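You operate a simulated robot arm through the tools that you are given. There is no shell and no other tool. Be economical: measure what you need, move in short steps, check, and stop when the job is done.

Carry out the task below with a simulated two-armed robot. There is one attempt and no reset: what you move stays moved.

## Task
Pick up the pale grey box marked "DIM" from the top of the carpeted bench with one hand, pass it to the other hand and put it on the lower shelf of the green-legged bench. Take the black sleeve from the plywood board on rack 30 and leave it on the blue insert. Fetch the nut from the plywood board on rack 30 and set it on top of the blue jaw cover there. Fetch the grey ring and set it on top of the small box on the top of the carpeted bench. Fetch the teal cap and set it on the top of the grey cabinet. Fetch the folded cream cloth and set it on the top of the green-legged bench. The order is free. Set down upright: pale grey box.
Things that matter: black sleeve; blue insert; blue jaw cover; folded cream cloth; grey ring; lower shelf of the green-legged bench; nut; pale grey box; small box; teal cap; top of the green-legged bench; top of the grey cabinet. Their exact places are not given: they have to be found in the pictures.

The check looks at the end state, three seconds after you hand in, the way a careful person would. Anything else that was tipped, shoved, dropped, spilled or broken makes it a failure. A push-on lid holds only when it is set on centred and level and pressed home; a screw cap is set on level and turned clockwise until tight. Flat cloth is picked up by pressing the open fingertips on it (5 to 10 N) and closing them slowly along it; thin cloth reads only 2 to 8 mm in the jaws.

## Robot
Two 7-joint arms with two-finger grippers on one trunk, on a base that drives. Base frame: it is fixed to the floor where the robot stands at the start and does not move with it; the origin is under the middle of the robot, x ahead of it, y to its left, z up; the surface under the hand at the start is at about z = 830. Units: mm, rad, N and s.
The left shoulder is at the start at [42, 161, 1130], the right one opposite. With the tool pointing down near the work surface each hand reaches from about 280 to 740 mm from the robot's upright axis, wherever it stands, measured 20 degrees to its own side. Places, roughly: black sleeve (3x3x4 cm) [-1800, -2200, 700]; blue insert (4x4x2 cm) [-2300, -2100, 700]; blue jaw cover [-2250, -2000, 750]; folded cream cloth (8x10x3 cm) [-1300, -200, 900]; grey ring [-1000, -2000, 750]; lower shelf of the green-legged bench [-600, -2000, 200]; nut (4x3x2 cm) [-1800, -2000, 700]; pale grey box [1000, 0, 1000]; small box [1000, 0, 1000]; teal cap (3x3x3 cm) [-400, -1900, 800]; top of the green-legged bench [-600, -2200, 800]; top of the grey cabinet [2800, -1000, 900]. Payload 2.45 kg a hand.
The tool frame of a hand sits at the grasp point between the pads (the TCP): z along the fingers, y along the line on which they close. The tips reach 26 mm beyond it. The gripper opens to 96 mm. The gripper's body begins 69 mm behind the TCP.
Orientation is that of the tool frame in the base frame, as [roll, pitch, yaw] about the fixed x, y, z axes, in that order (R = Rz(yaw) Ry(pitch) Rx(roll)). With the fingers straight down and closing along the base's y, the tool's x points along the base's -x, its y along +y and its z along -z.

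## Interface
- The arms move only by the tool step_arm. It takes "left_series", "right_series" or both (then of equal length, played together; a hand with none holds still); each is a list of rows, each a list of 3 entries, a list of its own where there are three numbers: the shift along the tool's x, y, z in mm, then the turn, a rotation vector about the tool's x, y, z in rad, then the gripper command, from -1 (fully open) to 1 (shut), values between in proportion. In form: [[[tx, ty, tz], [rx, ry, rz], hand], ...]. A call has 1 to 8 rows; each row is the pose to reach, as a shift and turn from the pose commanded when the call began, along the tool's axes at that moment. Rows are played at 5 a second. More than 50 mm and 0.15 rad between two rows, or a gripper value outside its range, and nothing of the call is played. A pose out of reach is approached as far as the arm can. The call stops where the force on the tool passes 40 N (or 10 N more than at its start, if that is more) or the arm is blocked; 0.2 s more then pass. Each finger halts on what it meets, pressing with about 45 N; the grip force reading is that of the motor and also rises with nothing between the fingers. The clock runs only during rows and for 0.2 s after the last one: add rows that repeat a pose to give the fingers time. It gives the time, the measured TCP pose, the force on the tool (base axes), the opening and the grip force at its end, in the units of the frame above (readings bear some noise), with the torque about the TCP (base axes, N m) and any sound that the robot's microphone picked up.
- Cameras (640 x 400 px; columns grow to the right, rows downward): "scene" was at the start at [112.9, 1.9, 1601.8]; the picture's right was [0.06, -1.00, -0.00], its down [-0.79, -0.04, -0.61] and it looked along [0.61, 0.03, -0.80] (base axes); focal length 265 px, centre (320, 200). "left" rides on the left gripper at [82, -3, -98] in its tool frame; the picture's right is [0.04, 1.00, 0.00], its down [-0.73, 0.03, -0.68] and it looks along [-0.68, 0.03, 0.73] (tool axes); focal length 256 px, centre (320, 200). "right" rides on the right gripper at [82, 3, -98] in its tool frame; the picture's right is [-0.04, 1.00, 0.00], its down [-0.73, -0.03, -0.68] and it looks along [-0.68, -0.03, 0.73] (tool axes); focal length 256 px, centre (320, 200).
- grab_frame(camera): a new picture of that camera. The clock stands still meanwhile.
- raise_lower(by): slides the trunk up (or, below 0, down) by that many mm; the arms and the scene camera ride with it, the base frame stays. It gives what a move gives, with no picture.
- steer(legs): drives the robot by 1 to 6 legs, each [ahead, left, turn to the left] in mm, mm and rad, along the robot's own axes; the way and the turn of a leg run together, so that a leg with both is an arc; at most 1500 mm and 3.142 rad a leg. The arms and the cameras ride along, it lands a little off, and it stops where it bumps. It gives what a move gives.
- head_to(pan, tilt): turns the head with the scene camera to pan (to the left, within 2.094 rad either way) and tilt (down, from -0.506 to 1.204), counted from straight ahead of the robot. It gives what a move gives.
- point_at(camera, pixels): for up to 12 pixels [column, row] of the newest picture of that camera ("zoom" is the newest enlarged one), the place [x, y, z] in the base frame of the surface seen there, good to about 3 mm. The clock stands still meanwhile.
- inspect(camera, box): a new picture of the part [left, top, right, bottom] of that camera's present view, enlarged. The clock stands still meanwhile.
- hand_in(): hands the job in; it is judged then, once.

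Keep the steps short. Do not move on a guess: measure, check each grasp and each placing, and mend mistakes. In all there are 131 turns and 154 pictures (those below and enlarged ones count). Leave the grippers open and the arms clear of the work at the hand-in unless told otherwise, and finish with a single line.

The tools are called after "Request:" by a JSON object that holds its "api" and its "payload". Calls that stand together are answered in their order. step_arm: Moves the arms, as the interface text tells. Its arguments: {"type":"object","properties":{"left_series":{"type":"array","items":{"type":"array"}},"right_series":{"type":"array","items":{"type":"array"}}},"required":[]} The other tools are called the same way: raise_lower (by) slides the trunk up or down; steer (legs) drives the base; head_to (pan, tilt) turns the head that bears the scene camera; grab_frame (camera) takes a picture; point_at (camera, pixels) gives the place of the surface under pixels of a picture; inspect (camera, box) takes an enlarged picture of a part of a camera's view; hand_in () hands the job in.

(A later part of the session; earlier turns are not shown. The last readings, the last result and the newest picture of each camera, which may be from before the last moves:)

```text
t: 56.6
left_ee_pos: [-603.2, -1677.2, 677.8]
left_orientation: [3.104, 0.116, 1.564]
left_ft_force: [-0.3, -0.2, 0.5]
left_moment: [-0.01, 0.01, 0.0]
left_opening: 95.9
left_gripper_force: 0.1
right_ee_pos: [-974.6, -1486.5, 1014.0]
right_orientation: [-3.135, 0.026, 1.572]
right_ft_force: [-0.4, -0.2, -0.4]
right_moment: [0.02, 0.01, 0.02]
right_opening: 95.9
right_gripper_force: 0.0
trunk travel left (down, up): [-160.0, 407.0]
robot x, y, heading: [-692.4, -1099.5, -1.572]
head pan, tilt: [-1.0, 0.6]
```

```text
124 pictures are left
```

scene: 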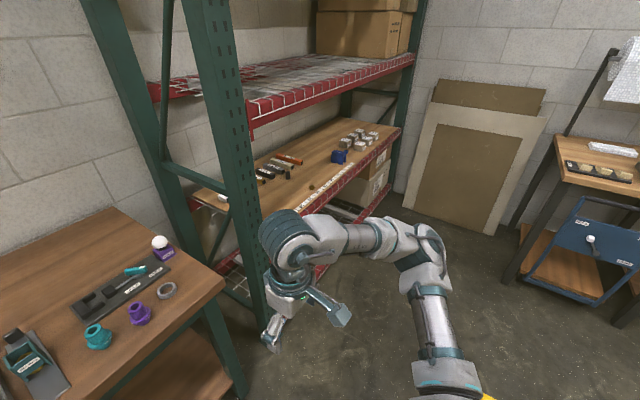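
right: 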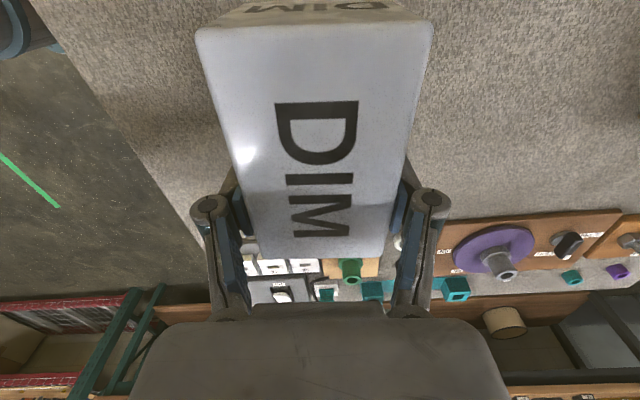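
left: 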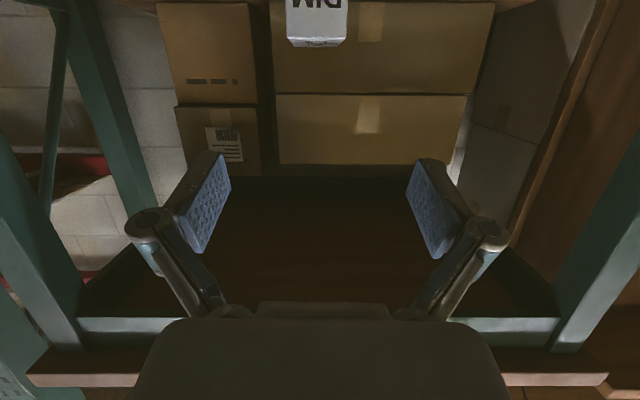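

Board items visible at (290,170)–(350,150). I'll measure the shelf above, board and obstacles to the right.

Request:
{"api": "point_at", "payload": {"camera": "scene", "pixels": [[300, 95], [300, 112], [390, 65], [300, 208], [390, 130], [300, 160], [345, 140], [600, 310], [575, 160], [460, 215], [510, 285], [620, 250]]}}

Request:
{"api": "head_to", "payload": {"pan": -1.9, "tilt": 0.7}}

Request:
{"api": "grab_frame", "payload": {"camera": "scene"}}

```text
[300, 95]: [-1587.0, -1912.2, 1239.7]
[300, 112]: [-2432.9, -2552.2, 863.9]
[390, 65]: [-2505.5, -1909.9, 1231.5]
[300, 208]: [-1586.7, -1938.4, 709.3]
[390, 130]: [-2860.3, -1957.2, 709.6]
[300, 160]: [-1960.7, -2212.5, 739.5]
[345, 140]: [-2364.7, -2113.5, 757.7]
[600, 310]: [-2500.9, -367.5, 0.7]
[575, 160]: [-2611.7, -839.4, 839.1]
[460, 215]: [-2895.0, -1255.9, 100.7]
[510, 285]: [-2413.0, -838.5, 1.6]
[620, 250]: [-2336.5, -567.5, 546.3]
```

```text
t: 57.8
left_ee_pos: [-602.2, -1677.9, 678.5]
left_orientation: [3.105, 0.117, 1.563]
left_ft_force: [0.5, -0.2, 0.4]
left_moment: [-0.01, 0.0, -0.01]
left_opening: 96.0
left_gripper_force: 0.1
right_ee_pos: [-974.4, -1485.9, 1014.8]
right_orientation: [-3.137, 0.026, 1.571]
right_ft_force: [0.1, -0.1, -0.7]
right_moment: [0.01, -0.02, -0.01]
right_opening: 95.9
right_gripper_force: 0.1
trunk travel left (down, up): [-160.0, 407.0]
robot x, y, heading: [-689.3, -1100.6, -1.569]
head pan, tilt: [-1.901, 0.7]
```

```text
123 pictures are left
```

scene: 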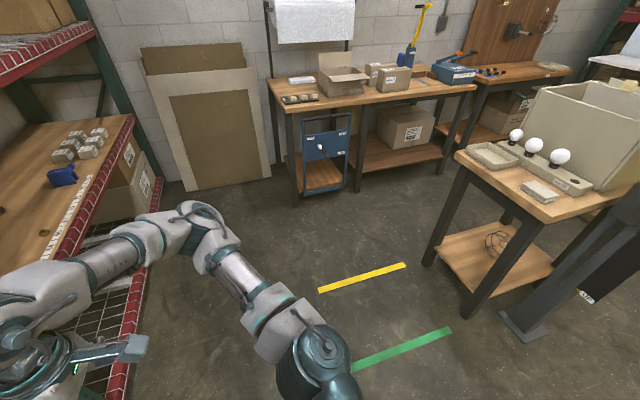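

Path clear. Slide right 1150 mm in front of the rack and bring the left hand upright.

Request:
{"api": "steer", "payload": {"legs": [[0, -1200, 0]]}}

Request:
{"api": "step_arm", "payload": {"left_series": [[[0, 0, 0], [0, 0.06, 0], -1], [[0, 0, 0], [0, 0.115, 0], -1], [[0, 0, 0], [0, 0.115, 0], -1]]}}

Request:
{"api": "head_to", "payload": {"pan": -0.1, "tilt": 0.6}}

Request:
{"api": "grab_frame", "payload": {"camera": "scene"}}

```text
t: 63.9
left_ee_pos: [-1809.4, -1675.4, 677.8]
left_orientation: [3.108, 0.116, 1.548]
left_ft_force: [-0.2, -1.2, -0.3]
left_moment: [0.01, 0.0, 0.03]
left_opening: 96.0
left_gripper_force: 0.0
right_ee_pos: [-2178.2, -1475.4, 1015.6]
right_orientation: [-3.133, 0.026, 1.56]
right_ft_force: [0.6, -0.2, -0.2]
right_moment: [0.0, 0.03, -0.03]
right_opening: 95.9
right_gripper_force: 0.0
trunk travel left (down, up): [-160.0, 407.0]
robot x, y, heading: [-1890.5, -1093.4, -1.589]
head pan, tilt: [-1.901, 0.7]
```

```text
t: 64.7
left_ee_pos: [-1809.8, -1686.6, 661.8]
left_orientation: [3.107, 0.005, 1.554]
left_ft_force: [0.0, 0.2, 0.0]
left_moment: [-0.03, 0.02, -0.03]
left_opening: 96.2
left_gripper_force: 0.0
left hand out of reach, approached as far as the arm can: row 1, 2, 3
right_ee_pos: [-2177.7, -1471.8, 1018.2]
right_orientation: [-3.133, 0.03, 1.561]
right_ft_force: [0.3, 0.2, 0.0]
right_moment: [0.0, 0.05, -0.03]
right_opening: 96.2
right_gripper_force: 0.1
trunk travel left (down, up): [-160.0, 407.0]
robot x, y, heading: [-1886.9, -1096.7, -1.581]
head pan, tilt: [-1.901, 0.7]
```

```text
t: 66.5
left_ee_pos: [-1811.4, -1686.4, 662.2]
left_orientation: [3.105, 0.006, 1.555]
left_ft_force: [0.1, 0.8, 0.4]
left_moment: [-0.02, -0.01, 0.02]
left_opening: 96.2
left_gripper_force: 0.0
right_ee_pos: [-2179.2, -1471.9, 1016.1]
right_orientation: [-3.135, 0.029, 1.558]
right_ft_force: [-0.2, -0.9, -0.5]
right_moment: [-0.02, -0.02, 0.02]
right_opening: 96.0
right_gripper_force: 0.1
trunk travel left (down, up): [-160.0, 407.0]
robot x, y, heading: [-1889.9, -1093.5, -1.586]
head pan, tilt: [-0.099, 0.6]
```

```text
122 pictures are left
```

scene: 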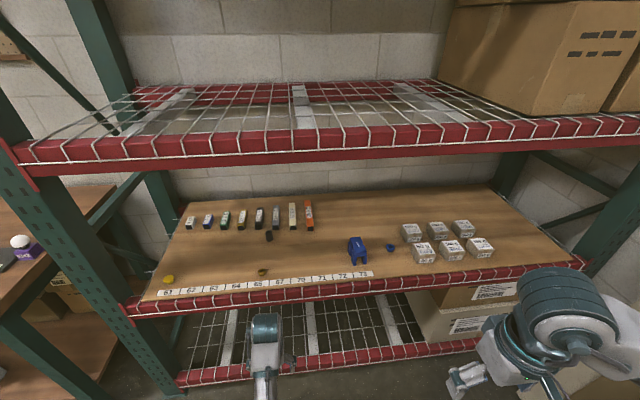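

Zoom on the board.

Request:
{"api": "inspect", "payload": {"camera": "scene", "box": [150, 190, 410, 310]}}

Request:
{"api": "point_at", "payload": {"camera": "scene", "pixels": [[270, 234], [262, 271], [391, 246], [390, 249], [357, 242], [168, 279], [300, 293], [280, 150], [300, 260], [330, 225]]}}

```text
2.46 times, centred on (280, 250) of scene
```

zoom: 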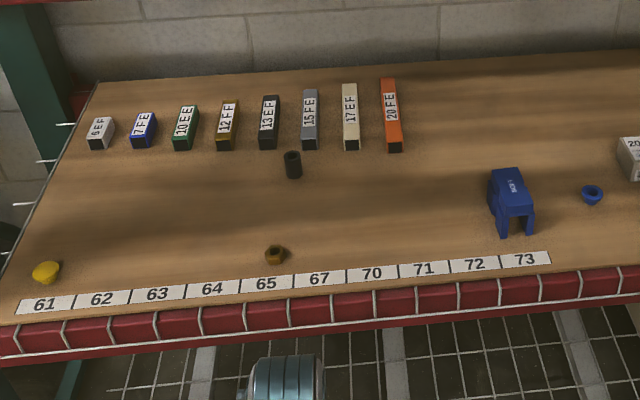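

```text
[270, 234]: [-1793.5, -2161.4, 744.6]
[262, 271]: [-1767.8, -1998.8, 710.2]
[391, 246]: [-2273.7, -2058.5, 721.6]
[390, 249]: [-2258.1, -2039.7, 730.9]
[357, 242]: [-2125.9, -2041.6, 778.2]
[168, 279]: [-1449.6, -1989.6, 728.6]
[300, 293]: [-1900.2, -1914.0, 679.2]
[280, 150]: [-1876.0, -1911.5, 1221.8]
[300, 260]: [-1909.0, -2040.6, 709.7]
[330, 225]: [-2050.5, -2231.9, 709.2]
```

Sleeve at (-1793,-2161), nut (-1768,-2000), insert (-2265,-2050), jaw cover top ≈ z 778; board z≈709. The left arm is in an awkward pose; free it first by moving it outward.

Request:
{"api": "step_arm", "payload": {"left_series": [[[0, 40, 0], [0, 0, 0], -1], [[0, 80, 0], [0, 0, 0], -1], [[0, 120, 0], [0, 0, 0], -1], [[0, 160, 0], [0, 0, 0], -1], [[-30, 190, 0], [0, 0, 0], -1], [[-30, 190, 0], [0, 0, 0], -1]]}}

```text
t: 67.9
left_ee_pos: [-1623.7, -1718.8, 665.9]
left_orientation: [3.106, 0.005, 1.553]
left_ft_force: [-0.2, -0.6, 0.1]
left_moment: [0.0, 0.02, -0.01]
left_opening: 96.0
left_gripper_force: 0.0
right_ee_pos: [-2180.8, -1470.9, 1018.3]
right_orientation: [-3.133, 0.029, 1.559]
right_ft_force: [-0.7, 0.3, 0.0]
right_moment: [-0.02, 0.0, 0.05]
right_opening: 95.9
right_gripper_force: 0.2
trunk travel left (down, up): [-160.0, 407.0]
robot x, y, heading: [-1891.9, -1096.9, -1.582]
head pan, tilt: [-0.099, 0.6]
```

Free now. Raise it 300 and pull back 170.

Request:
{"api": "step_arm", "payload": {"left_series": [[[10, 0, -45], [0, 0, 0], -1], [[20, 0, -90], [0, 0, 0], -1], [[40, 0, -135], [0, 0, 0], -1], [[60, 0, -180], [0, 0, 0], -1], [[90, 0, -220], [0, 0, 0], -1], [[120, 0, -255], [0, 0, 0], -1], [[150, 0, -290], [0, 0, 0], -1], [[180, 0, -310], [0, 0, 0], -1]]}}

```text
t: 69.7
left_ee_pos: [-1515.4, -1617.0, 961.2]
left_orientation: [3.107, 0.005, 1.553]
left_ft_force: [0.5, 0.2, -0.5]
left_moment: [-0.03, -0.01, 0.02]
left_opening: 96.2
left_gripper_force: 0.0
left hand out of reach, approached as far as the arm can: row 2, 3, 4, 5, 6, 7, 8
right_ee_pos: [-2178.6, -1471.6, 1017.4]
right_orientation: [-3.134, 0.032, 1.561]
right_ft_force: [-0.4, -0.1, -0.4]
right_moment: [0.01, -0.01, -0.02]
right_opening: 96.2
right_gripper_force: 0.0
trunk travel left (down, up): [-160.0, 407.0]
robot x, y, heading: [-1888.6, -1095.2, -1.586]
head pan, tilt: [-0.099, 0.6]
```

Continue: bring it in and back.

Request:
{"api": "step_arm", "payload": {"left_series": [[[30, -20, 0], [0, 0, 0], -1], [[60, -40, 0], [0, 0, 0], -1], [[90, -60, 0], [0, 0, 0], -1], [[120, -60, 0], [0, 0, 0], -1], [[120, -60, 0], [0, 0, 0], -1]]}}

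Request:
{"api": "head_to", "payload": {"pan": 0.4, "tilt": 1.1}}

Request:
{"api": "grab_frame", "payload": {"camera": "scene"}}

```text
t: 70.9
left_ee_pos: [-1490.3, -1497.4, 964.2]
left_orientation: [3.106, 0.004, 1.551]
left_ft_force: [-0.9, -0.5, -0.3]
left_moment: [0.01, -0.02, 0.02]
left_opening: 96.1
left_gripper_force: 0.0
left hand out of reach, approached as far as the arm can: row 1, 2, 3, 4, 5
right_ee_pos: [-2179.9, -1472.5, 1016.2]
right_orientation: [-3.136, 0.028, 1.558]
right_ft_force: [-0.2, 0.7, 0.1]
right_moment: [0.01, 0.0, 0.01]
right_opening: 95.7
right_gripper_force: 0.0
trunk travel left (down, up): [-160.0, 407.0]
robot x, y, heading: [-1889.9, -1092.2, -1.583]
head pan, tilt: [-0.099, 0.6]
```

```text
t: 71.8
left_ee_pos: [-1490.5, -1496.5, 964.7]
left_orientation: [3.105, 0.006, 1.551]
left_ft_force: [0.7, 0.3, -0.5]
left_moment: [0.01, -0.03, 0.03]
left_opening: 96.2
left_gripper_force: 0.0
right_ee_pos: [-2179.7, -1472.8, 1018.0]
right_orientation: [-3.136, 0.029, 1.559]
right_ft_force: [-0.1, -0.4, -0.1]
right_moment: [0.0, 0.03, 0.0]
right_opening: 95.8
right_gripper_force: 0.1
trunk travel left (down, up): [-160.0, 407.0]
robot x, y, heading: [-1888.9, -1094.0, -1.581]
head pan, tilt: [0.4, 1.1]
```

```text
120 pictures are left
```

scene: 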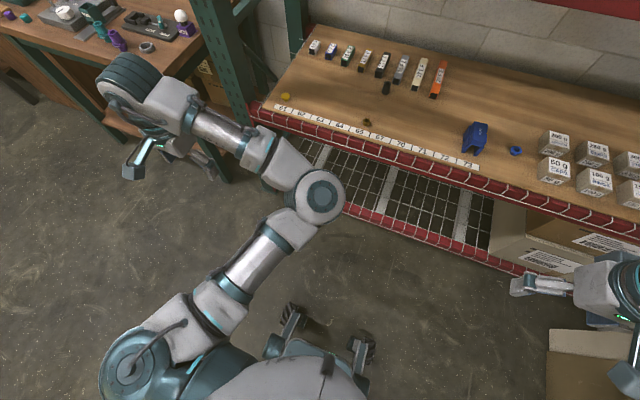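

The left elbow is turned inward. Measure how far it sticks out.

Request:
{"api": "point_at", "payload": {"camera": "scene", "pixels": [[325, 195], [340, 185], [265, 165], [190, 105], [230, 310], [105, 85], [140, 170]]}}

```text
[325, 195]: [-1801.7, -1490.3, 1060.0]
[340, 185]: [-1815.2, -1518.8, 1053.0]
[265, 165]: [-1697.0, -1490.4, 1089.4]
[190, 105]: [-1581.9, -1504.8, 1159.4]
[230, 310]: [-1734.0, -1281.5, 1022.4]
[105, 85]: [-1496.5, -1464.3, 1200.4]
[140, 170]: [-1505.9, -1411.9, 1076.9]
```

Try to unfold it: extend the left hand forward and inward (free space in front), then pull back.

Request:
{"api": "step_arm", "payload": {"left_series": [[[-45, -15, 0], [0, 0, 0], -1], [[-90, -30, 0], [0, 0, 0], -1], [[-135, -45, 0], [0, 0, 0], -1], [[-180, -60, 0], [0, 0, 0], -1], [[-225, -80, 0], [0, 0, 0], -1], [[-270, -100, 0], [0, 0, 0], -1], [[-315, -120, 0], [0, 0, 0], -1], [[-340, -140, 0], [0, 0, 0], -1]]}}

Request:
{"api": "step_arm", "payload": {"left_series": [[[40, 20, 0], [0, 0, 0], -1], [[80, 40, 0], [0, 0, 0], -1], [[120, 60, 0], [0, 0, 0], -1], [[160, 60, 0], [0, 0, 0], -1], [[200, 60, 0], [0, 0, 0], -1], [[240, 60, 0], [0, 0, 0], -1], [[280, 60, 0], [0, 0, 0], -1], [[300, 60, 0], [0, 0, 0], -1]]}}

Request:
{"api": "grab_frame", "payload": {"camera": "scene"}}

```text
t: 73.6
left_ee_pos: [-1645.7, -1815.2, 957.1]
left_orientation: [3.109, 0.003, 1.557]
left_ft_force: [0.7, 0.6, 0.0]
left_moment: [0.0, -0.01, -0.01]
left_opening: 95.6
left_gripper_force: 0.0
left hand out of reach, approached as far as the arm can: row 1, 2, 3, 7, 8
right_ee_pos: [-2177.8, -1473.1, 1017.1]
right_orientation: [-3.132, 0.027, 1.56]
right_ft_force: [-0.4, -1.6, -0.7]
right_moment: [0.07, -0.01, -0.01]
right_opening: 96.1
right_gripper_force: 0.2
trunk travel left (down, up): [-160.0, 407.0]
robot x, y, heading: [-1889.0, -1092.9, -1.58]
head pan, tilt: [0.4, 1.1]
```

```text
t: 75.4
left_ee_pos: [-1518.2, -1769.7, 1036.5]
left_orientation: [3.109, 0.003, 1.552]
left_ft_force: [-0.4, -0.1, -0.3]
left_moment: [-0.02, 0.01, -0.02]
left_opening: 96.2
left_gripper_force: 0.1
left hand out of reach, approached as far as the arm can: row 1, 2, 3, 4, 5, 6, 7, 8
right_ee_pos: [-2178.2, -1471.9, 1018.4]
right_orientation: [-3.134, 0.03, 1.559]
right_ft_force: [-0.8, 0.2, -0.3]
right_moment: [-0.02, 0.06, 0.02]
right_opening: 96.2
right_gripper_force: 0.1
trunk travel left (down, up): [-160.0, 407.0]
robot x, y, heading: [-1890.8, -1093.3, -1.584]
head pan, tilt: [0.4, 1.1]
```

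```text
119 pictures are left
```

scene: 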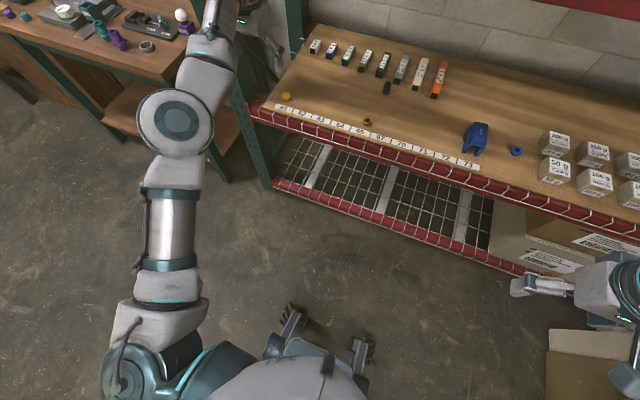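

The elbow has moved out. Pull back and down.

Request:
{"api": "step_arm", "payload": {"left_series": [[[30, -10, 20], [0, 0, 0], -1], [[60, -20, 40], [0, 0, 0], -1], [[90, -30, 60], [0, 0, 0], -1], [[120, -40, 80], [0, 0, 0], -1], [[150, -50, 100], [0, 0, 0], -1], [[180, -60, 120], [0, 0, 0], -1], [[210, -60, 130], [0, 0, 0], -1], [[210, -60, 130], [0, 0, 0], -1]]}}

Request:
{"api": "grab_frame", "payload": {"camera": "scene"}}

```text
t: 77.2
left_ee_pos: [-1516.4, -1788.7, 982.7]
left_orientation: [3.107, 0.003, 1.552]
left_ft_force: [-0.4, -0.4, -0.4]
left_moment: [0.0, 0.02, -0.04]
left_opening: 95.9
left_gripper_force: 0.0
left hand out of reach, approached as far as the arm can: row 1, 2, 3, 4, 5, 6, 7, 8
right_ee_pos: [-2178.7, -1471.3, 1017.2]
right_orientation: [-3.133, 0.03, 1.558]
right_ft_force: [0.3, 0.1, -0.6]
right_moment: [0.02, 0.0, 0.04]
right_opening: 95.8
right_gripper_force: 0.0
trunk travel left (down, up): [-160.0, 407.0]
robot x, y, heading: [-1889.2, -1097.1, -1.582]
head pan, tilt: [0.4, 1.1]
```

```text
118 pictures are left
```

scene: 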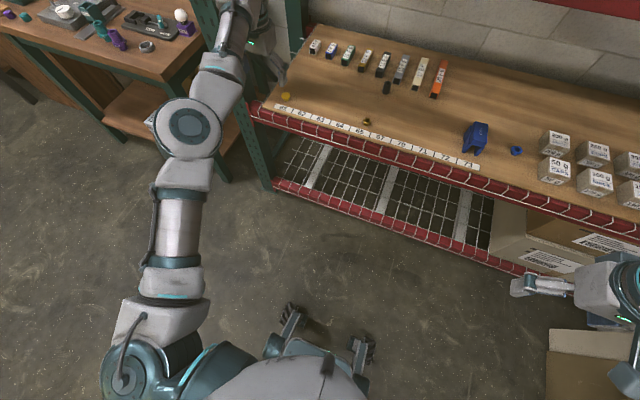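

Try tilting the hand forward (wrist back) to let the elbow bend.

Request:
{"api": "step_arm", "payload": {"left_series": [[[0, 0, 0], [0, -0.14, 0], -1], [[0, 0, 0], [0, -0.28, 0], -1], [[0, 0, 0], [0, -0.42, 0], -1], [[0, 0, 0], [0, -0.56, 0], -1], [[0, 0, 0], [0, -0.7, 0], -1], [[0, -20, 0], [0, -0.84, 0], -1], [[0, -40, 0], [0, -0.98, 0], -1], [[0, -40, 0], [0, -0.98, 0], -1]]}}

Request:
{"api": "grab_frame", "payload": {"camera": "scene"}}

```text
t: 79.0
left_ee_pos: [-1541.4, -1977.0, 1034.1]
left_orientation: [3.079, 0.983, 1.499]
left_ft_force: [-0.4, -0.5, 0.5]
left_moment: [-0.03, 0.01, -0.01]
left_opening: 96.3
left_gripper_force: 0.1
left hand out of reach, approached as far as the arm can: row 1, 2, 3, 4, 5, 6, 7, 8
right_ee_pos: [-2179.5, -1471.3, 1017.1]
right_orientation: [-3.134, 0.031, 1.559]
right_ft_force: [0.0, -0.5, 0.7]
right_moment: [-0.03, 0.0, 0.02]
right_opening: 95.7
right_gripper_force: 0.1
trunk travel left (down, up): [-160.0, 407.0]
robot x, y, heading: [-1891.7, -1097.5, -1.581]
head pan, tilt: [0.4, 1.1]
```

```text
117 pictures are left
```

scene: 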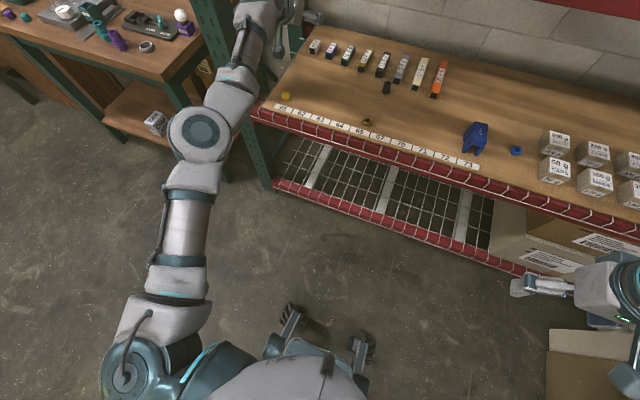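

The arm is stretched straight (singular). Back off the rack, then swing the hand sideways to break it.

Request:
{"api": "steer", "payload": {"legs": [[-200, 0, 0]]}}

Request:
{"api": "step_arm", "payload": {"left_series": [[[0, -45, 0], [0, 0, 0], -1], [[0, -90, 0], [0, 0, 0], -1], [[0, -135, 0], [0, 0, 0], -1], [[0, -180, 0], [0, 0, 0], -1], [[0, -225, 0], [0, 0, 0], -1], [[0, -270, 0], [0, 0, 0], -1], [[0, -315, 0], [0, 0, 0], -1], [[0, -360, 0], [0, 0, 0], -1]]}}

Request:
{"api": "grab_frame", "payload": {"camera": "scene"}}

```text
t: 80.6
left_ee_pos: [-1539.4, -1773.8, 1034.8]
left_orientation: [3.078, 0.982, 1.498]
left_ft_force: [0.1, 0.1, 0.9]
left_moment: [0.05, -0.02, -0.02]
left_opening: 95.8
left_gripper_force: 0.1
right_ee_pos: [-2177.3, -1268.3, 1017.1]
right_orientation: [-3.135, 0.031, 1.557]
right_ft_force: [-0.2, 0.6, 0.0]
right_moment: [-0.01, 0.04, -0.01]
right_opening: 96.0
right_gripper_force: 0.0
trunk travel left (down, up): [-160.0, 407.0]
robot x, y, heading: [-1888.2, -892.5, -1.589]
head pan, tilt: [0.4, 1.1]
```

```text
t: 82.4
left_ee_pos: [-1891.0, -1747.5, 1022.0]
left_orientation: [3.078, 0.987, 1.498]
left_ft_force: [0.8, 0.1, 0.3]
left_moment: [0.01, -0.02, 0.0]
left_opening: 96.2
left_gripper_force: 0.0
left hand out of reach, approached as far as the arm can: row 1, 2, 3, 4, 5, 7, 8
right_ee_pos: [-2179.6, -1262.9, 1019.2]
right_orientation: [-3.134, 0.035, 1.556]
right_ft_force: [0.2, 0.1, -0.4]
right_moment: [0.03, 0.03, -0.03]
right_opening: 96.2
right_gripper_force: 0.0
trunk travel left (down, up): [-160.0, 407.0]
robot x, y, heading: [-1887.0, -890.8, -1.581]
head pan, tilt: [0.4, 1.1]
```

```text
116 pictures are left
```

scene: 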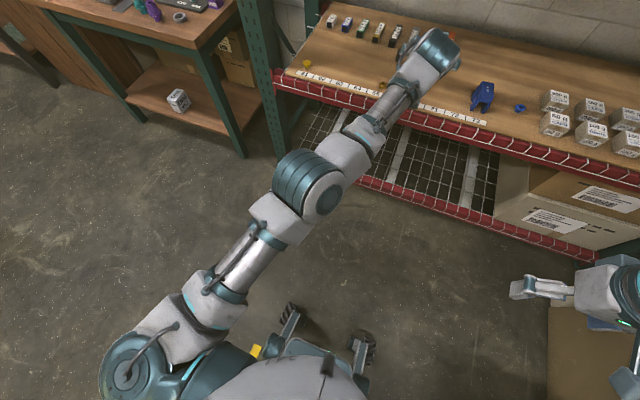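

The elbow now points outward. Pull the hand straight back.

Request:
{"api": "step_arm", "payload": {"left_series": [[[20, 5, -30], [0, 0, 0], -1], [[40, 10, -60], [0, 0, 0], -1], [[60, 20, -90], [0, 0, 0], -1], [[80, 30, -120], [0, 0, 0], -1], [[100, 40, -150], [0, 0, 0], -1], [[120, 50, -180], [0, 0, 0], -1], [[140, 70, -200], [0, 0, 0], -1], [[140, 70, -200], [0, 0, 0], -1]]}}

Request:
{"api": "grab_frame", "payload": {"camera": "scene"}}

```text
t: 84.2
left_ee_pos: [-1906.9, -1719.3, 1082.4]
left_orientation: [3.078, 0.985, 1.497]
left_ft_force: [-0.2, 0.2, 0.5]
left_moment: [0.01, 0.03, 0.02]
left_opening: 95.9
left_gripper_force: 0.1
left hand out of reach, approached as far as the arm can: row 1, 2, 3, 4, 5, 6, 7, 8
right_ee_pos: [-2176.8, -1263.2, 1019.3]
right_orientation: [-3.136, 0.034, 1.557]
right_ft_force: [-0.1, 0.0, -0.3]
right_moment: [-0.02, -0.01, 0.02]
right_opening: 95.9
right_gripper_force: 0.1
trunk travel left (down, up): [-160.0, 407.0]
robot x, y, heading: [-1889.6, -891.0, -1.586]
head pan, tilt: [0.4, 1.1]
```

```text
115 pictures are left
```

scene: 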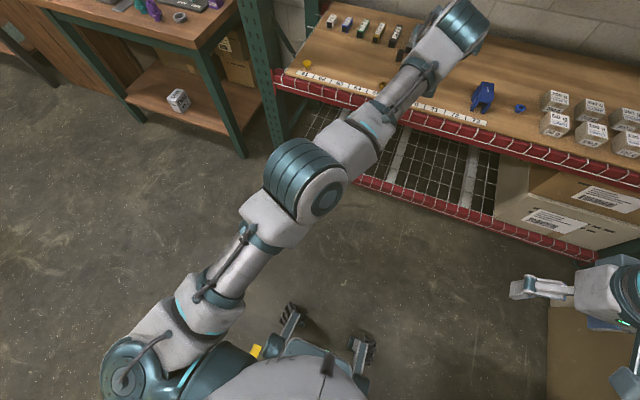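

Still straight; a kick is needed. Turn the tool to point right about the vertical, which moves the wrist left.

Request:
{"api": "step_arm", "payload": {"left_series": [[[0, 10, 0], [0.115, 0, 0.077], -1], [[0, 20, 0], [0.23, 0, 0.154], -1], [[0, 30, 0], [0.345, 0, 0.231], -1], [[0, 40, 0], [0.46, 0, 0.308], -1], [[0, 50, 0], [0.575, 0, 0.385], -1], [[0, 60, 0], [0.69, 0, 0.462], -1], [[0, 70, 0], [0.805, 0, 0.539], -1], [[0, 80, 0], [0.92, 0, 0.616], -1]]}}

Request:
{"api": "grab_frame", "payload": {"camera": "scene"}}

```text
t: 86.0
left_ee_pos: [-1821.7, -1672.0, 1076.6]
left_orientation: [3.106, 0.953, 0.409]
left_ft_force: [-0.8, 0.0, -0.3]
left_moment: [0.01, 0.02, 0.01]
left_opening: 96.1
left_gripper_force: 0.1
left hand out of reach, approached as far as the arm can: row 1, 2, 3, 4, 5, 6, 7, 8
right_ee_pos: [-2176.5, -1261.8, 1019.8]
right_orientation: [-3.133, 0.035, 1.558]
right_ft_force: [-0.4, 0.2, 0.6]
right_moment: [0.02, 0.03, 0.01]
right_opening: 95.9
right_gripper_force: 0.0
trunk travel left (down, up): [-160.0, 407.0]
robot x, y, heading: [-1889.6, -891.5, -1.587]
head pan, tilt: [0.4, 1.1]
```

```text
114 pictures are left
```

scene: 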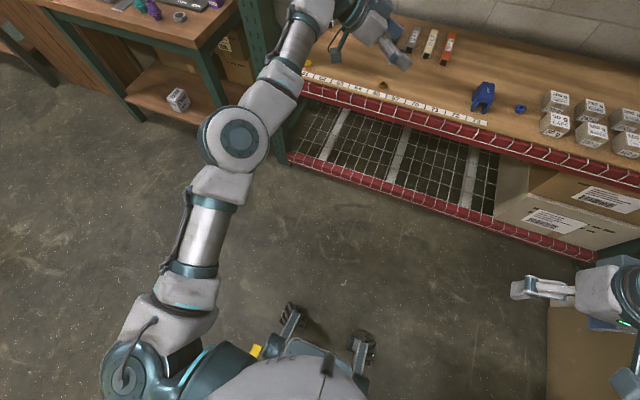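

Elbow now left of the line — good. Pull toward the robot.

Request:
{"api": "step_arm", "payload": {"left_series": [[[11, -45, -16], [0, 0, 0], -1], [[22, -90, -32], [0, 0, 0], -1], [[33, -135, -48], [0, 0, 0], -1], [[44, -180, -64], [0, 0, 0], -1], [[55, -225, -80], [0, 0, 0], -1], [[55, -225, -80], [0, 0, 0], -1], [[55, -225, -80], [0, 0, 0], -1]]}}

Request:
{"api": "grab_frame", "payload": {"camera": "scene"}}

```text
t: 87.6
left_ee_pos: [-1852.9, -1621.7, 1189.0]
left_orientation: [3.104, 0.951, 0.411]
left_ft_force: [-0.3, -0.4, 0.4]
left_moment: [0.02, 0.02, -0.02]
left_opening: 95.7
left_gripper_force: 0.1
left hand out of reach, approached as far as the arm can: row 1, 2, 3, 4, 5, 6, 7
right_ee_pos: [-2177.8, -1263.7, 1019.4]
right_orientation: [-3.132, 0.032, 1.558]
right_ft_force: [0.1, -0.6, -0.7]
right_moment: [-0.01, -0.01, -0.01]
right_opening: 96.2
right_gripper_force: 0.0
trunk travel left (down, up): [-160.0, 407.0]
robot x, y, heading: [-1890.7, -889.4, -1.588]
head pan, tilt: [0.4, 1.1]
```

```text
113 pictures are left
```

scene: 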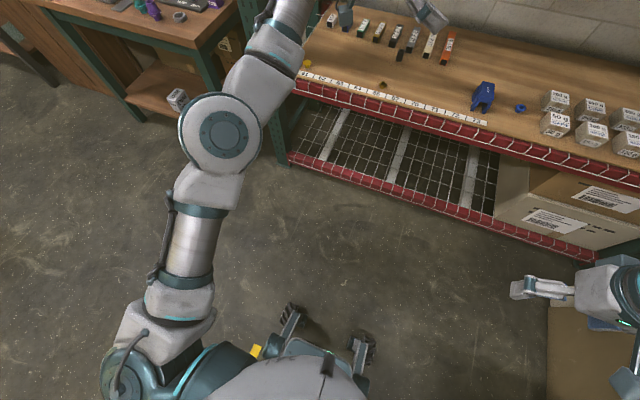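

The elbow hinge only bends the other way. The right arm can do the remaining work, so I'll park the left arm compactly with its elbow inward. Undo the turn and move the hand left.

Request:
{"api": "step_arm", "payload": {"left_series": [[[20, 15, -28], [-0.112, 0, -0.079], -1], [[40, 30, -56], [-0.225, 0, -0.159], -1], [[60, 45, -84], [-0.337, 0, -0.238], -1], [[80, 60, -112], [-0.45, 0, -0.318], -1], [[100, 75, -140], [-0.562, 0, -0.398], -1], [[120, 90, -168], [-0.675, 0, -0.477], -1], [[140, 105, -196], [-0.787, 0, -0.557], -1], [[159, 119, -224], [-0.9, 0, -0.637], -1]]}}

Request:
{"api": "step_arm", "payload": {"left_series": [[[0, 20, 0], [0, 0.14, 0], -1], [[0, 40, 0], [0, 0.28, 0], -1], [[0, 60, 0], [0, 0.42, 0], -1], [[0, 80, 0], [0, 0.56, 0], -1], [[0, 100, 0], [0, 0.7, 0], -1], [[0, 120, 0], [0, 0.84, 0], -1], [[0, 140, 0], [0, 0.97, 0], -1], [[0, 140, 0], [0, 0.97, 0], -1]]}}

Request:
{"api": "grab_frame", "payload": {"camera": "scene"}}

```text
t: 89.4
left_ee_pos: [-1532.5, -1676.2, 1235.0]
left_orientation: [3.12, 0.971, 1.478]
left_ft_force: [0.2, -0.1, 0.6]
left_moment: [0.0, 0.01, -0.01]
left_opening: 96.1
left_gripper_force: 0.0
left hand out of reach, approached as far as the arm can: row 1, 2, 3, 4, 5, 6, 7, 8
right_ee_pos: [-2176.7, -1263.6, 1019.8]
right_orientation: [-3.133, 0.036, 1.557]
right_ft_force: [-0.6, 0.2, 0.9]
right_moment: [0.02, 0.0, 0.0]
right_opening: 96.1
right_gripper_force: 0.2
trunk travel left (down, up): [-160.0, 407.0]
robot x, y, heading: [-1889.4, -890.6, -1.588]
head pan, tilt: [0.4, 1.1]
```

```text
t: 91.2
left_ee_pos: [-1471.8, -1526.9, 1093.8]
left_orientation: [3.131, -0.003, 1.496]
left_ft_force: [1.0, -0.9, -0.6]
left_moment: [0.05, 0.06, 0.01]
left_opening: 95.8
left_gripper_force: 0.0
left hand out of reach, approached as far as the arm can: row 1, 2, 3, 4, 5, 6, 7, 8
right_ee_pos: [-2175.3, -1266.2, 1017.1]
right_orientation: [-3.132, 0.03, 1.56]
right_ft_force: [0.1, -1.4, 0.2]
right_moment: [0.05, 0.04, 0.0]
right_opening: 96.0
right_gripper_force: 0.0
trunk travel left (down, up): [-160.0, 407.0]
robot x, y, heading: [-1888.6, -891.4, -1.578]
head pan, tilt: [0.4, 1.1]
```

```text
112 pictures are left
```

scene: 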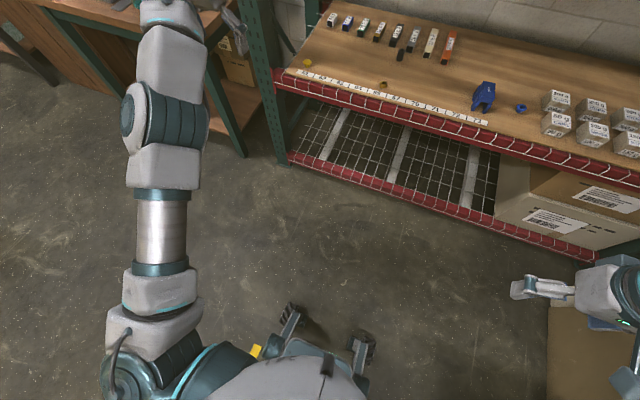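

The hinge is now horizontal. Command back and down to bend it.

Request:
{"api": "step_arm", "payload": {"left_series": [[[20, 0, 40], [0, 0, 0], -1], [[40, 0, 80], [0, 0, 0], -1], [[60, 0, 120], [0, 0, 0], -1], [[80, 0, 160], [0, 0, 0], -1], [[100, 0, 200], [0, 0, 0], -1], [[120, 0, 240], [0, 0, 0], -1], [[140, 0, 280], [0, 0, 0], -1], [[140, 0, 280], [0, 0, 0], -1]]}}

Request:
{"api": "grab_frame", "payload": {"camera": "scene"}}

```text
t: 93.0
left_ee_pos: [-1454.7, -1368.7, 816.0]
left_orientation: [3.131, 0.002, 1.494]
left_ft_force: [0.1, -0.3, -0.3]
left_moment: [-0.01, 0.01, 0.0]
left_opening: 96.0
left_gripper_force: 0.1
right_ee_pos: [-2174.8, -1261.9, 1019.9]
right_orientation: [-3.13, 0.036, 1.559]
right_ft_force: [0.7, 0.2, -0.3]
right_moment: [-0.02, 0.05, 0.01]
right_opening: 96.0
right_gripper_force: 0.0
trunk travel left (down, up): [-160.0, 407.0]
robot x, y, heading: [-1887.5, -890.3, -1.582]
head pan, tilt: [0.4, 1.1]
```

```text
111 pictures are left
```

scene: 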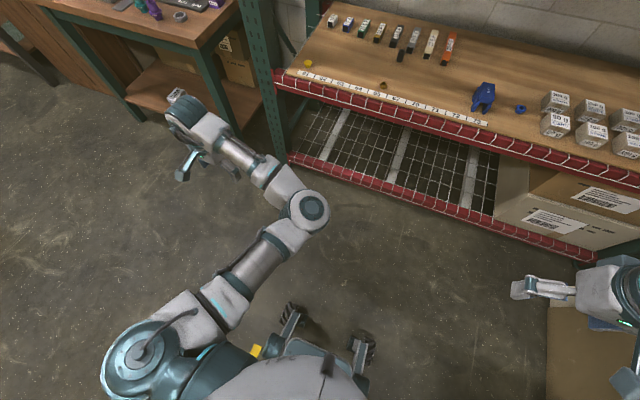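

Good: reachable and compact. Park it slightly higher and back, then drive up to the rack with the right hand opposite the sleeve.

Request:
{"api": "step_arm", "payload": {"left_series": [[[15, 0, -25], [0, 0, 0], -1], [[30, 0, -50], [0, 0, 0], -1], [[45, 0, -80], [0, 0, 0], -1], [[60, 0, -100], [0, 0, 0], -1], [[80, 0, -120], [0, 0, 0], -1], [[80, 0, -120], [0, 0, 0], -1]]}}

Request:
{"api": "steer", "payload": {"legs": [[0, 310, 0.012], [400, 0, 0]]}}

Request:
{"api": "head_to", "payload": {"pan": 0.0, "tilt": 0.9}}

Request:
{"api": "grab_frame", "payload": {"camera": "scene"}}

```text
t: 94.4
left_ee_pos: [-1455.4, -1286.4, 934.4]
left_orientation: [3.13, -0.001, 1.493]
left_ft_force: [0.1, -0.5, 0.3]
left_moment: [0.02, -0.01, 0.01]
left_opening: 96.1
left_gripper_force: 0.0
right_ee_pos: [-2177.2, -1263.3, 1018.6]
right_orientation: [-3.133, 0.034, 1.557]
right_ft_force: [0.3, 1.2, -0.6]
right_moment: [0.01, 0.01, -0.02]
right_opening: 95.7
right_gripper_force: 0.0
trunk travel left (down, up): [-160.0, 407.0]
robot x, y, heading: [-1889.2, -891.0, -1.58]
head pan, tilt: [0.4, 1.1]
```

```text
t: 98.5
left_ee_pos: [-1126.3, -1672.2, 929.1]
left_orientation: [-3.139, 0.001, 1.513]
left_ft_force: [0.9, 0.0, -0.9]
left_moment: [-0.05, 0.09, -0.03]
left_opening: 96.0
left_gripper_force: 0.1
right_ee_pos: [-1848.5, -1661.4, 1023.8]
right_orientation: [-3.121, 0.035, 1.579]
right_ft_force: [0.9, -0.3, 0.7]
right_moment: [0.01, 0.08, -0.02]
right_opening: 95.9
right_gripper_force: 0.0
trunk travel left (down, up): [-160.0, 407.0]
robot x, y, heading: [-1583.9, -1283.8, -1.566]
head pan, tilt: [0.4, 1.1]
```

```text
t: 99.4
left_ee_pos: [-1131.3, -1668.4, 933.4]
left_orientation: [3.136, 0.006, 1.514]
left_ft_force: [-0.2, 0.4, 0.4]
left_moment: [-0.05, 0.03, 0.03]
left_opening: 96.0
left_gripper_force: 0.2
right_ee_pos: [-1854.7, -1657.4, 1023.5]
right_orientation: [-3.125, 0.04, 1.582]
right_ft_force: [1.8, 1.0, -1.3]
right_moment: [0.01, 0.03, 0.02]
right_opening: 96.3
right_gripper_force: 0.1
trunk travel left (down, up): [-160.0, 407.0]
robot x, y, heading: [-1571.7, -1282.0, -1.562]
head pan, tilt: [0.0, 0.901]
```

```text
110 pictures are left
```

scene: 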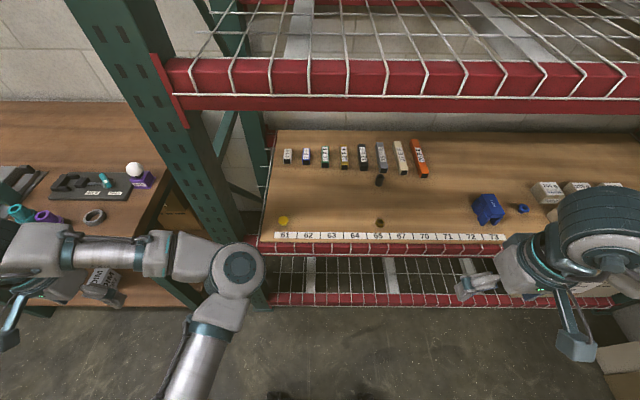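

Get precise positions of sleeve, nut, insert and jaw cover.

Request:
{"api": "inspect", "payload": {"camera": "scene", "box": [360, 160, 400, 235]}}

Request:
{"api": "point_at", "payload": {"camera": "zoom", "pixels": [[330, 130], [330, 165], [330, 110], [330, 100], [330, 330], [330, 345], [330, 200]]}}

Request:
{"api": "inspect", "payload": {"camera": "scene", "box": [460, 180, 540, 235]}}

```text
5.33 times, centred on (380, 198) of scene
```

zoom: 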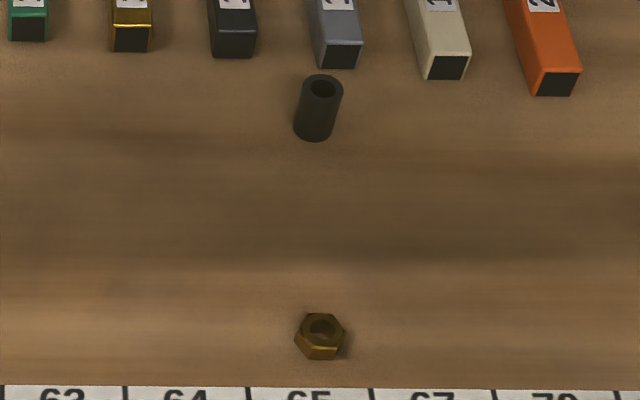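

```text
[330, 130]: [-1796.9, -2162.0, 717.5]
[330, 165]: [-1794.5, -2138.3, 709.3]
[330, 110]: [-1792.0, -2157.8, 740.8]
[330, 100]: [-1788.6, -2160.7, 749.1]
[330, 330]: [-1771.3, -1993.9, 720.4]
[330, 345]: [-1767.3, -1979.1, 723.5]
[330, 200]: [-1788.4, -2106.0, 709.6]
```

```text
7.27 times, centred on (500, 208) of scene
```

zoom: 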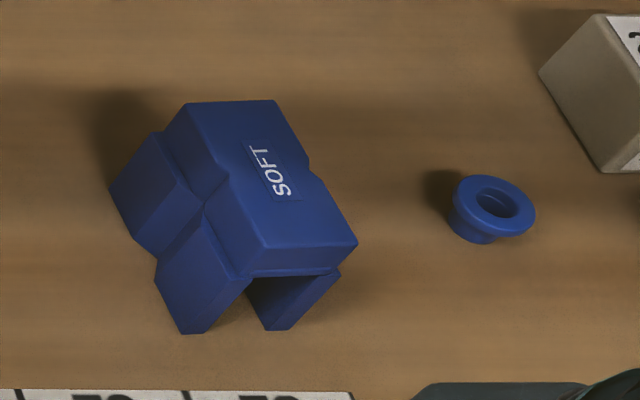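

Request:
{"api": "point_at", "payload": {"camera": "zoom", "pixels": [[272, 105], [185, 108], [350, 242], [265, 250], [235, 160], [285, 220], [461, 196], [528, 208], [490, 178], [495, 232], [497, 205], [300, 185]]}}

Request:
{"api": "inspect", "payload": {"camera": "scene", "box": [368, 168, 392, 192]}}

Request:
{"api": "point_at", "payload": {"camera": "zoom", "pixels": [[270, 130], [370, 130], [320, 112], [320, 160], [330, 190]]}}

```text
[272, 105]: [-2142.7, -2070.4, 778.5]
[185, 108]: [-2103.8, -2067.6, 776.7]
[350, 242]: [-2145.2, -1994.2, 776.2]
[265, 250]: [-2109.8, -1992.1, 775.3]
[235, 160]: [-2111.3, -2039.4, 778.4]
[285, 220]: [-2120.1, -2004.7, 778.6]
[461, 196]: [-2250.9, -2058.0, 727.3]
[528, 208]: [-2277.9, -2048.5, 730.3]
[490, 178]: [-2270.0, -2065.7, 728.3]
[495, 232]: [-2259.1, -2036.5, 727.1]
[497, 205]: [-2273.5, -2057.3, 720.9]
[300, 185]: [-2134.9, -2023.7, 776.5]
```

```text
16.00 times, centred on (380, 180) of scene
```

zoom: 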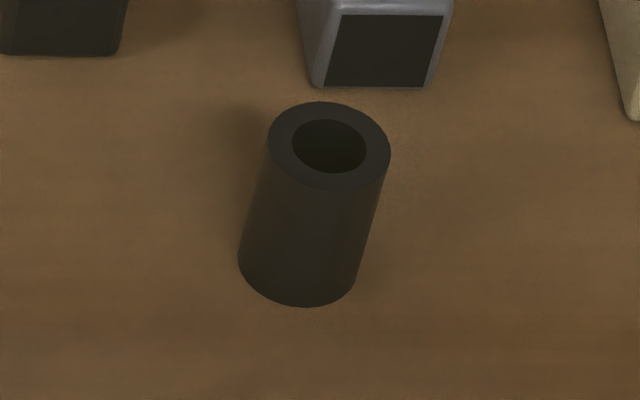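

```text
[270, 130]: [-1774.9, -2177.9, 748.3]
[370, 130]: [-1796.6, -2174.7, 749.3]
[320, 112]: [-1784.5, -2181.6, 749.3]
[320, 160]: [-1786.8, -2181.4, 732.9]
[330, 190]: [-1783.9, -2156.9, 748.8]
```

Sleeve centre ≈(-1786,-2170), top 749; insert centre ≈(-2264,-2051), top 728; jaw cover top centre ≈(-2125,-2031), z 778. Drive ahead 165 and tilt the right hand 45° forward, with the opening narrowed.

Request:
{"api": "steer", "payload": {"legs": [[165, 0, 0]]}}

Request:
{"api": "step_arm", "payload": {"right_series": [[[20, 0, 15], [0, -0.13, 0], -1], [[20, 5, 30], [0, -0.26, 0], -0.5], [[10, 10, 45], [0, -0.39, 0], -0.2], [[0, 15, 60], [0, -0.52, 0], -0.1], [[0, 20, 80], [0, -0.65, 0], -0.1], [[0, 25, 100], [0, -0.785, 0], -0.1], [[0, 25, 100], [0, -0.785, 0], -0.1]]}}

Request:
{"api": "grab_frame", "payload": {"camera": "scene"}}

```text
t: 100.8
left_ee_pos: [-1134.8, -1832.1, 936.8]
left_orientation: [3.13, 0.006, 1.514]
left_ft_force: [4.4, 0.0, -1.2]
left_moment: [-0.02, 0.31, -0.01]
left_opening: 96.0
left_gripper_force: 0.1
right_ee_pos: [-1858.2, -1822.2, 1022.2]
right_orientation: [-3.131, 0.041, 1.581]
right_ft_force: [-1.2, -1.4, 0.8]
right_moment: [-0.01, -0.01, -0.02]
right_opening: 96.0
right_gripper_force: 0.1
trunk travel left (down, up): [-160.0, 407.0]
robot x, y, heading: [-1579.3, -1449.0, -1.56]
head pan, tilt: [0.0, 0.901]
```

```text
t: 102.4
left_ee_pos: [-1134.8, -1829.7, 936.2]
left_orientation: [3.131, 0.01, 1.514]
left_ft_force: [0.9, 0.3, -0.5]
left_moment: [0.01, 0.01, -0.01]
left_opening: 95.9
left_gripper_force: 0.1
right_ee_pos: [-1844.7, -1910.0, 966.6]
right_orientation: [-3.127, 0.827, 1.591]
right_ft_force: [0.2, -0.3, 0.3]
right_moment: [-0.06, -0.03, -0.01]
right_opening: 53.0
right_gripper_force: 0.1
right hand out of reach, approached as far as the arm can: row 4, 5, 6, 7
trunk travel left (down, up): [-160.0, 407.0]
robot x, y, heading: [-1581.1, -1450.8, -1.562]
head pan, tilt: [0.0, 0.901]
```

```text
106 pictures are left
```

scene: 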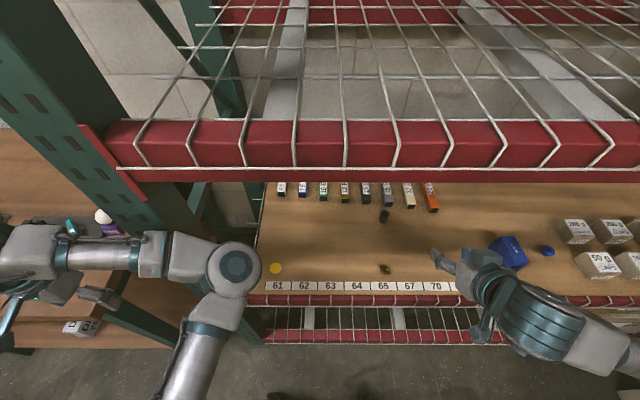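

Advance the right hand in a line to a point 60 mm short of the sleeve.

Request:
{"api": "step_arm", "payload": {"right_series": [[[-10, 6, 40], [0, 0, 0], -0.1], [[-20, 12, 80], [0, 0, 0], -0.1], [[-30, 18, 121], [0, 0, 0], -0.1], [[-39, 24, 161], [0, 0, 0], -0.1], [[-48, 30, 201], [0, 0, 0], -0.1], [[-57, 36, 241], [0, 0, 0], -0.1], [[-66, 41, 281], [0, 0, 0], -0.1], [[-76, 47, 320], [0, 0, 0], -0.1]]}}

Request:
{"api": "grab_frame", "payload": {"camera": "right"}}

Request:
{"api": "grab_frame", "payload": {"camera": "scene"}}

```text
t: 104.2
left_ee_pos: [-1134.9, -1828.4, 937.3]
left_orientation: [3.131, 0.009, 1.515]
left_ft_force: [-0.4, -0.1, -0.4]
left_moment: [0.0, -0.02, 0.04]
left_opening: 95.9
left_gripper_force: 0.1
right_ee_pos: [-1798.8, -2194.6, 806.0]
right_orientation: [-3.126, 0.83, 1.593]
right_ft_force: [0.6, -1.1, -0.6]
right_moment: [-0.03, 0.03, -0.01]
right_opening: 52.9
right_gripper_force: 0.0
trunk travel left (down, up): [-160.0, 407.0]
robot x, y, heading: [-1578.3, -1448.7, -1.567]
head pan, tilt: [0.0, 0.901]
```

```text
105 pictures are left
```

right: 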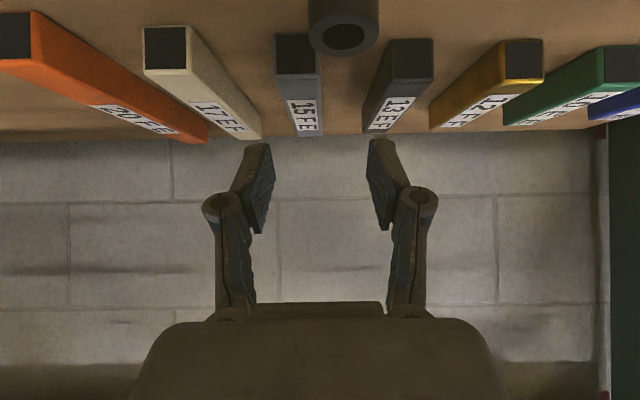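

```text
104 pictures are left
```

scene: 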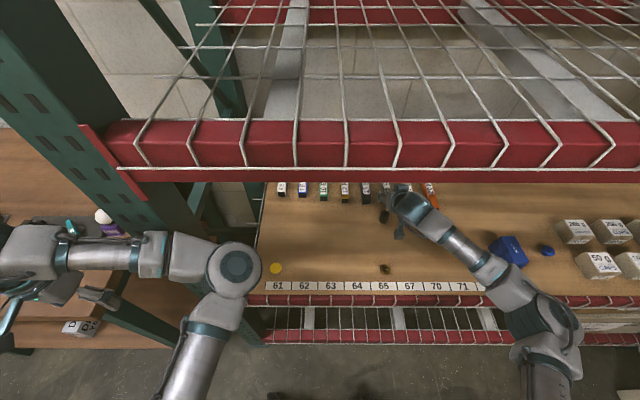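

The hand follows its measured pose. It now hovers at z 806 above the bars. Check where the bar fronts are relative to the finger tips.

Request:
{"api": "point_at", "payload": {"camera": "right", "pixels": [[297, 38], [297, 70], [408, 45], [396, 80], [343, 35], [320, 30], [370, 30], [180, 30], [280, 15], [425, 60]]}}

```text
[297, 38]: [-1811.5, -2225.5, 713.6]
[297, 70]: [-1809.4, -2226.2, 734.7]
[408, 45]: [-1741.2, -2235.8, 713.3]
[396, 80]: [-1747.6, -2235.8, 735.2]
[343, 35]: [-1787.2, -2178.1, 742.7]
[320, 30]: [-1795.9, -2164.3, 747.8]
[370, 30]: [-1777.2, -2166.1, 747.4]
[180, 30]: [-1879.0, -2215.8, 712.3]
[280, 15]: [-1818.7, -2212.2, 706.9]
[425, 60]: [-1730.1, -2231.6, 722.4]
```

Bars' fronts at y≤-2215, clear of the tips. Move back 27, then down 65, then close.

Request:
{"api": "step_arm", "payload": {"right_series": [[[18, 13, -20], [0, 0, 0], -0.1], [[18, 13, -20], [0, 0, 0], -0.1], [[42, 13, 2], [0, 0, 0], -0.1], [[66, 13, 24], [0, 0, 0], -0.1], [[66, 13, 24], [0, 0, 0], -0.1], [[66, 13, 24], [0, 0, 0], 0.4], [[66, 13, 24], [0, 0, 0], 1], [[66, 13, 24], [0, 0, 0], 1]]}}

Request:
{"api": "grab_frame", "payload": {"camera": "right"}}

```text
t: 106.0
left_ee_pos: [-1133.6, -1829.5, 937.3]
left_orientation: [3.131, 0.01, 1.514]
left_ft_force: [-1.2, -0.9, 0.8]
left_moment: [0.0, 0.03, 0.03]
left_opening: 96.0
left_gripper_force: 0.0
right_ee_pos: [-1783.4, -2165.8, 741.7]
right_orientation: [-3.125, 0.829, 1.592]
right_ft_force: [-0.3, -0.5, -0.2]
right_moment: [0.0, 0.06, 0.01]
right_opening: 25.5
right_gripper_force: 44.9
trunk travel left (down, up): [-160.0, 407.0]
robot x, y, heading: [-1580.5, -1447.6, -1.56]
head pan, tilt: [0.0, 0.901]
```

```text
103 pictures are left
```

right: 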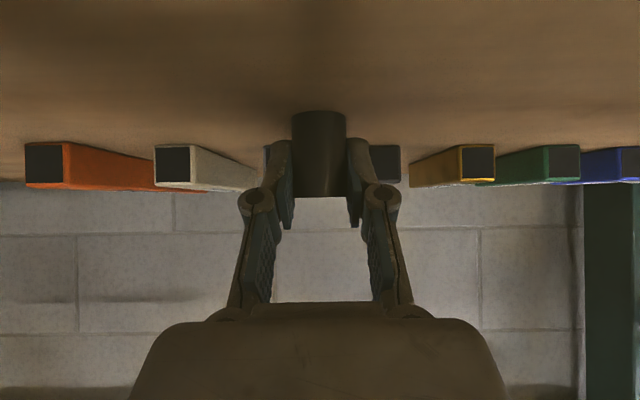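

Gripped at 25.5 mm. Lift 120 and pull back 115 to the insert's y.

Request:
{"api": "step_arm", "payload": {"right_series": [[[-15, 0, -13], [0, 0, 0], 1], [[-44, 0, -40], [0, 0, 0], 1], [[-66, 0, -61], [0, 0, 0], 1], [[-88, 0, -81], [0, 0, 0], 1], [[-62, 0, -109], [0, 0, 0], 1], [[-36, 0, -137], [0, 0, 0], 1], [[-10, 0, -166], [0, 0, 0], 1], [[-10, 0, -166], [0, 0, 0], 1]]}}

Request:
{"api": "steer", "payload": {"legs": [[0, -480, 0]]}}

Request:
{"api": "grab_frame", "payload": {"camera": "right"}}

Request:
{"api": "grab_frame", "payload": {"camera": "scene"}}

```text
t: 107.8
left_ee_pos: [-1134.3, -1828.8, 936.8]
left_orientation: [3.131, 0.009, 1.514]
left_ft_force: [0.6, 0.5, -0.6]
left_moment: [0.0, 0.02, -0.01]
left_opening: 95.9
left_gripper_force: 0.0
right_ee_pos: [-1783.8, -2048.2, 862.9]
right_orientation: [-3.125, 0.831, 1.591]
right_ft_force: [-0.6, 0.2, 0.5]
right_moment: [0.0, 0.02, 0.0]
right_opening: 25.1
right_gripper_force: 45.4
trunk travel left (down, up): [-160.0, 407.0]
robot x, y, heading: [-1577.0, -1447.6, -1.568]
head pan, tilt: [0.0, 0.901]
```

```text
t: 110.7
left_ee_pos: [-1610.3, -1833.5, 932.2]
left_orientation: [-3.141, 0.008, 1.509]
left_ft_force: [0.6, 0.3, -0.1]
left_moment: [0.02, 0.04, 0.01]
left_opening: 96.2
left_gripper_force: 0.1
right_ee_pos: [-2259.3, -2049.1, 864.4]
right_orientation: [-3.111, 0.827, 1.596]
right_ft_force: [1.5, 0.0, -0.5]
right_moment: [-0.01, 0.04, -0.01]
right_opening: 25.4
right_gripper_force: 44.7
trunk travel left (down, up): [-160.0, 407.0]
robot x, y, heading: [-2062.9, -1451.9, -1.569]
head pan, tilt: [0.0, 0.901]
```

```text
102 pictures are left
```

right: 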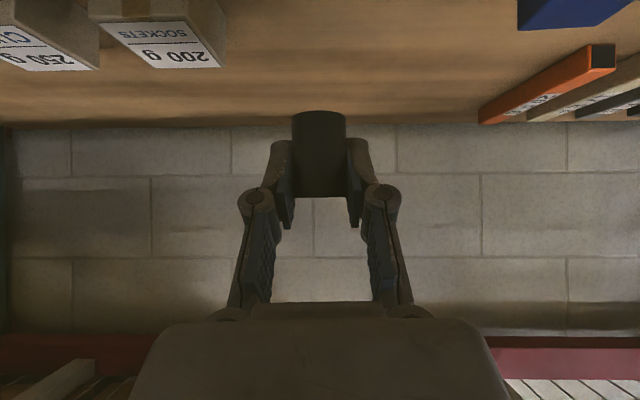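

```text
101 pictures are left
```

scene: 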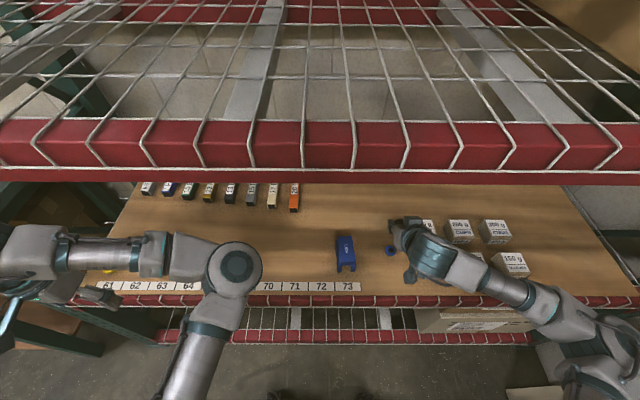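

Precise measurement of insert from this view.

Request:
{"api": "inspect", "payload": {"camera": "scene", "box": [370, 215, 450, 290]}}

```text
5.33 times, centred on (410, 252) of scene
```

zoom: 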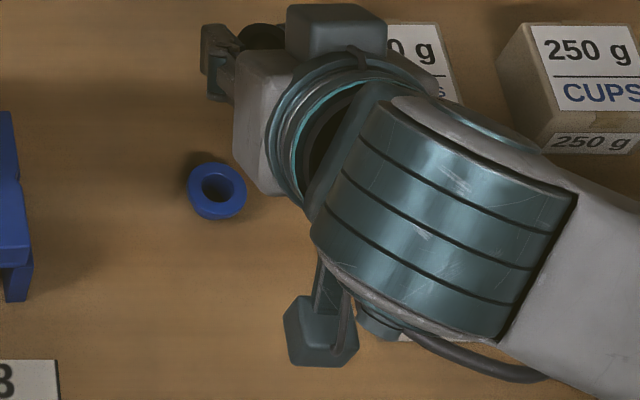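

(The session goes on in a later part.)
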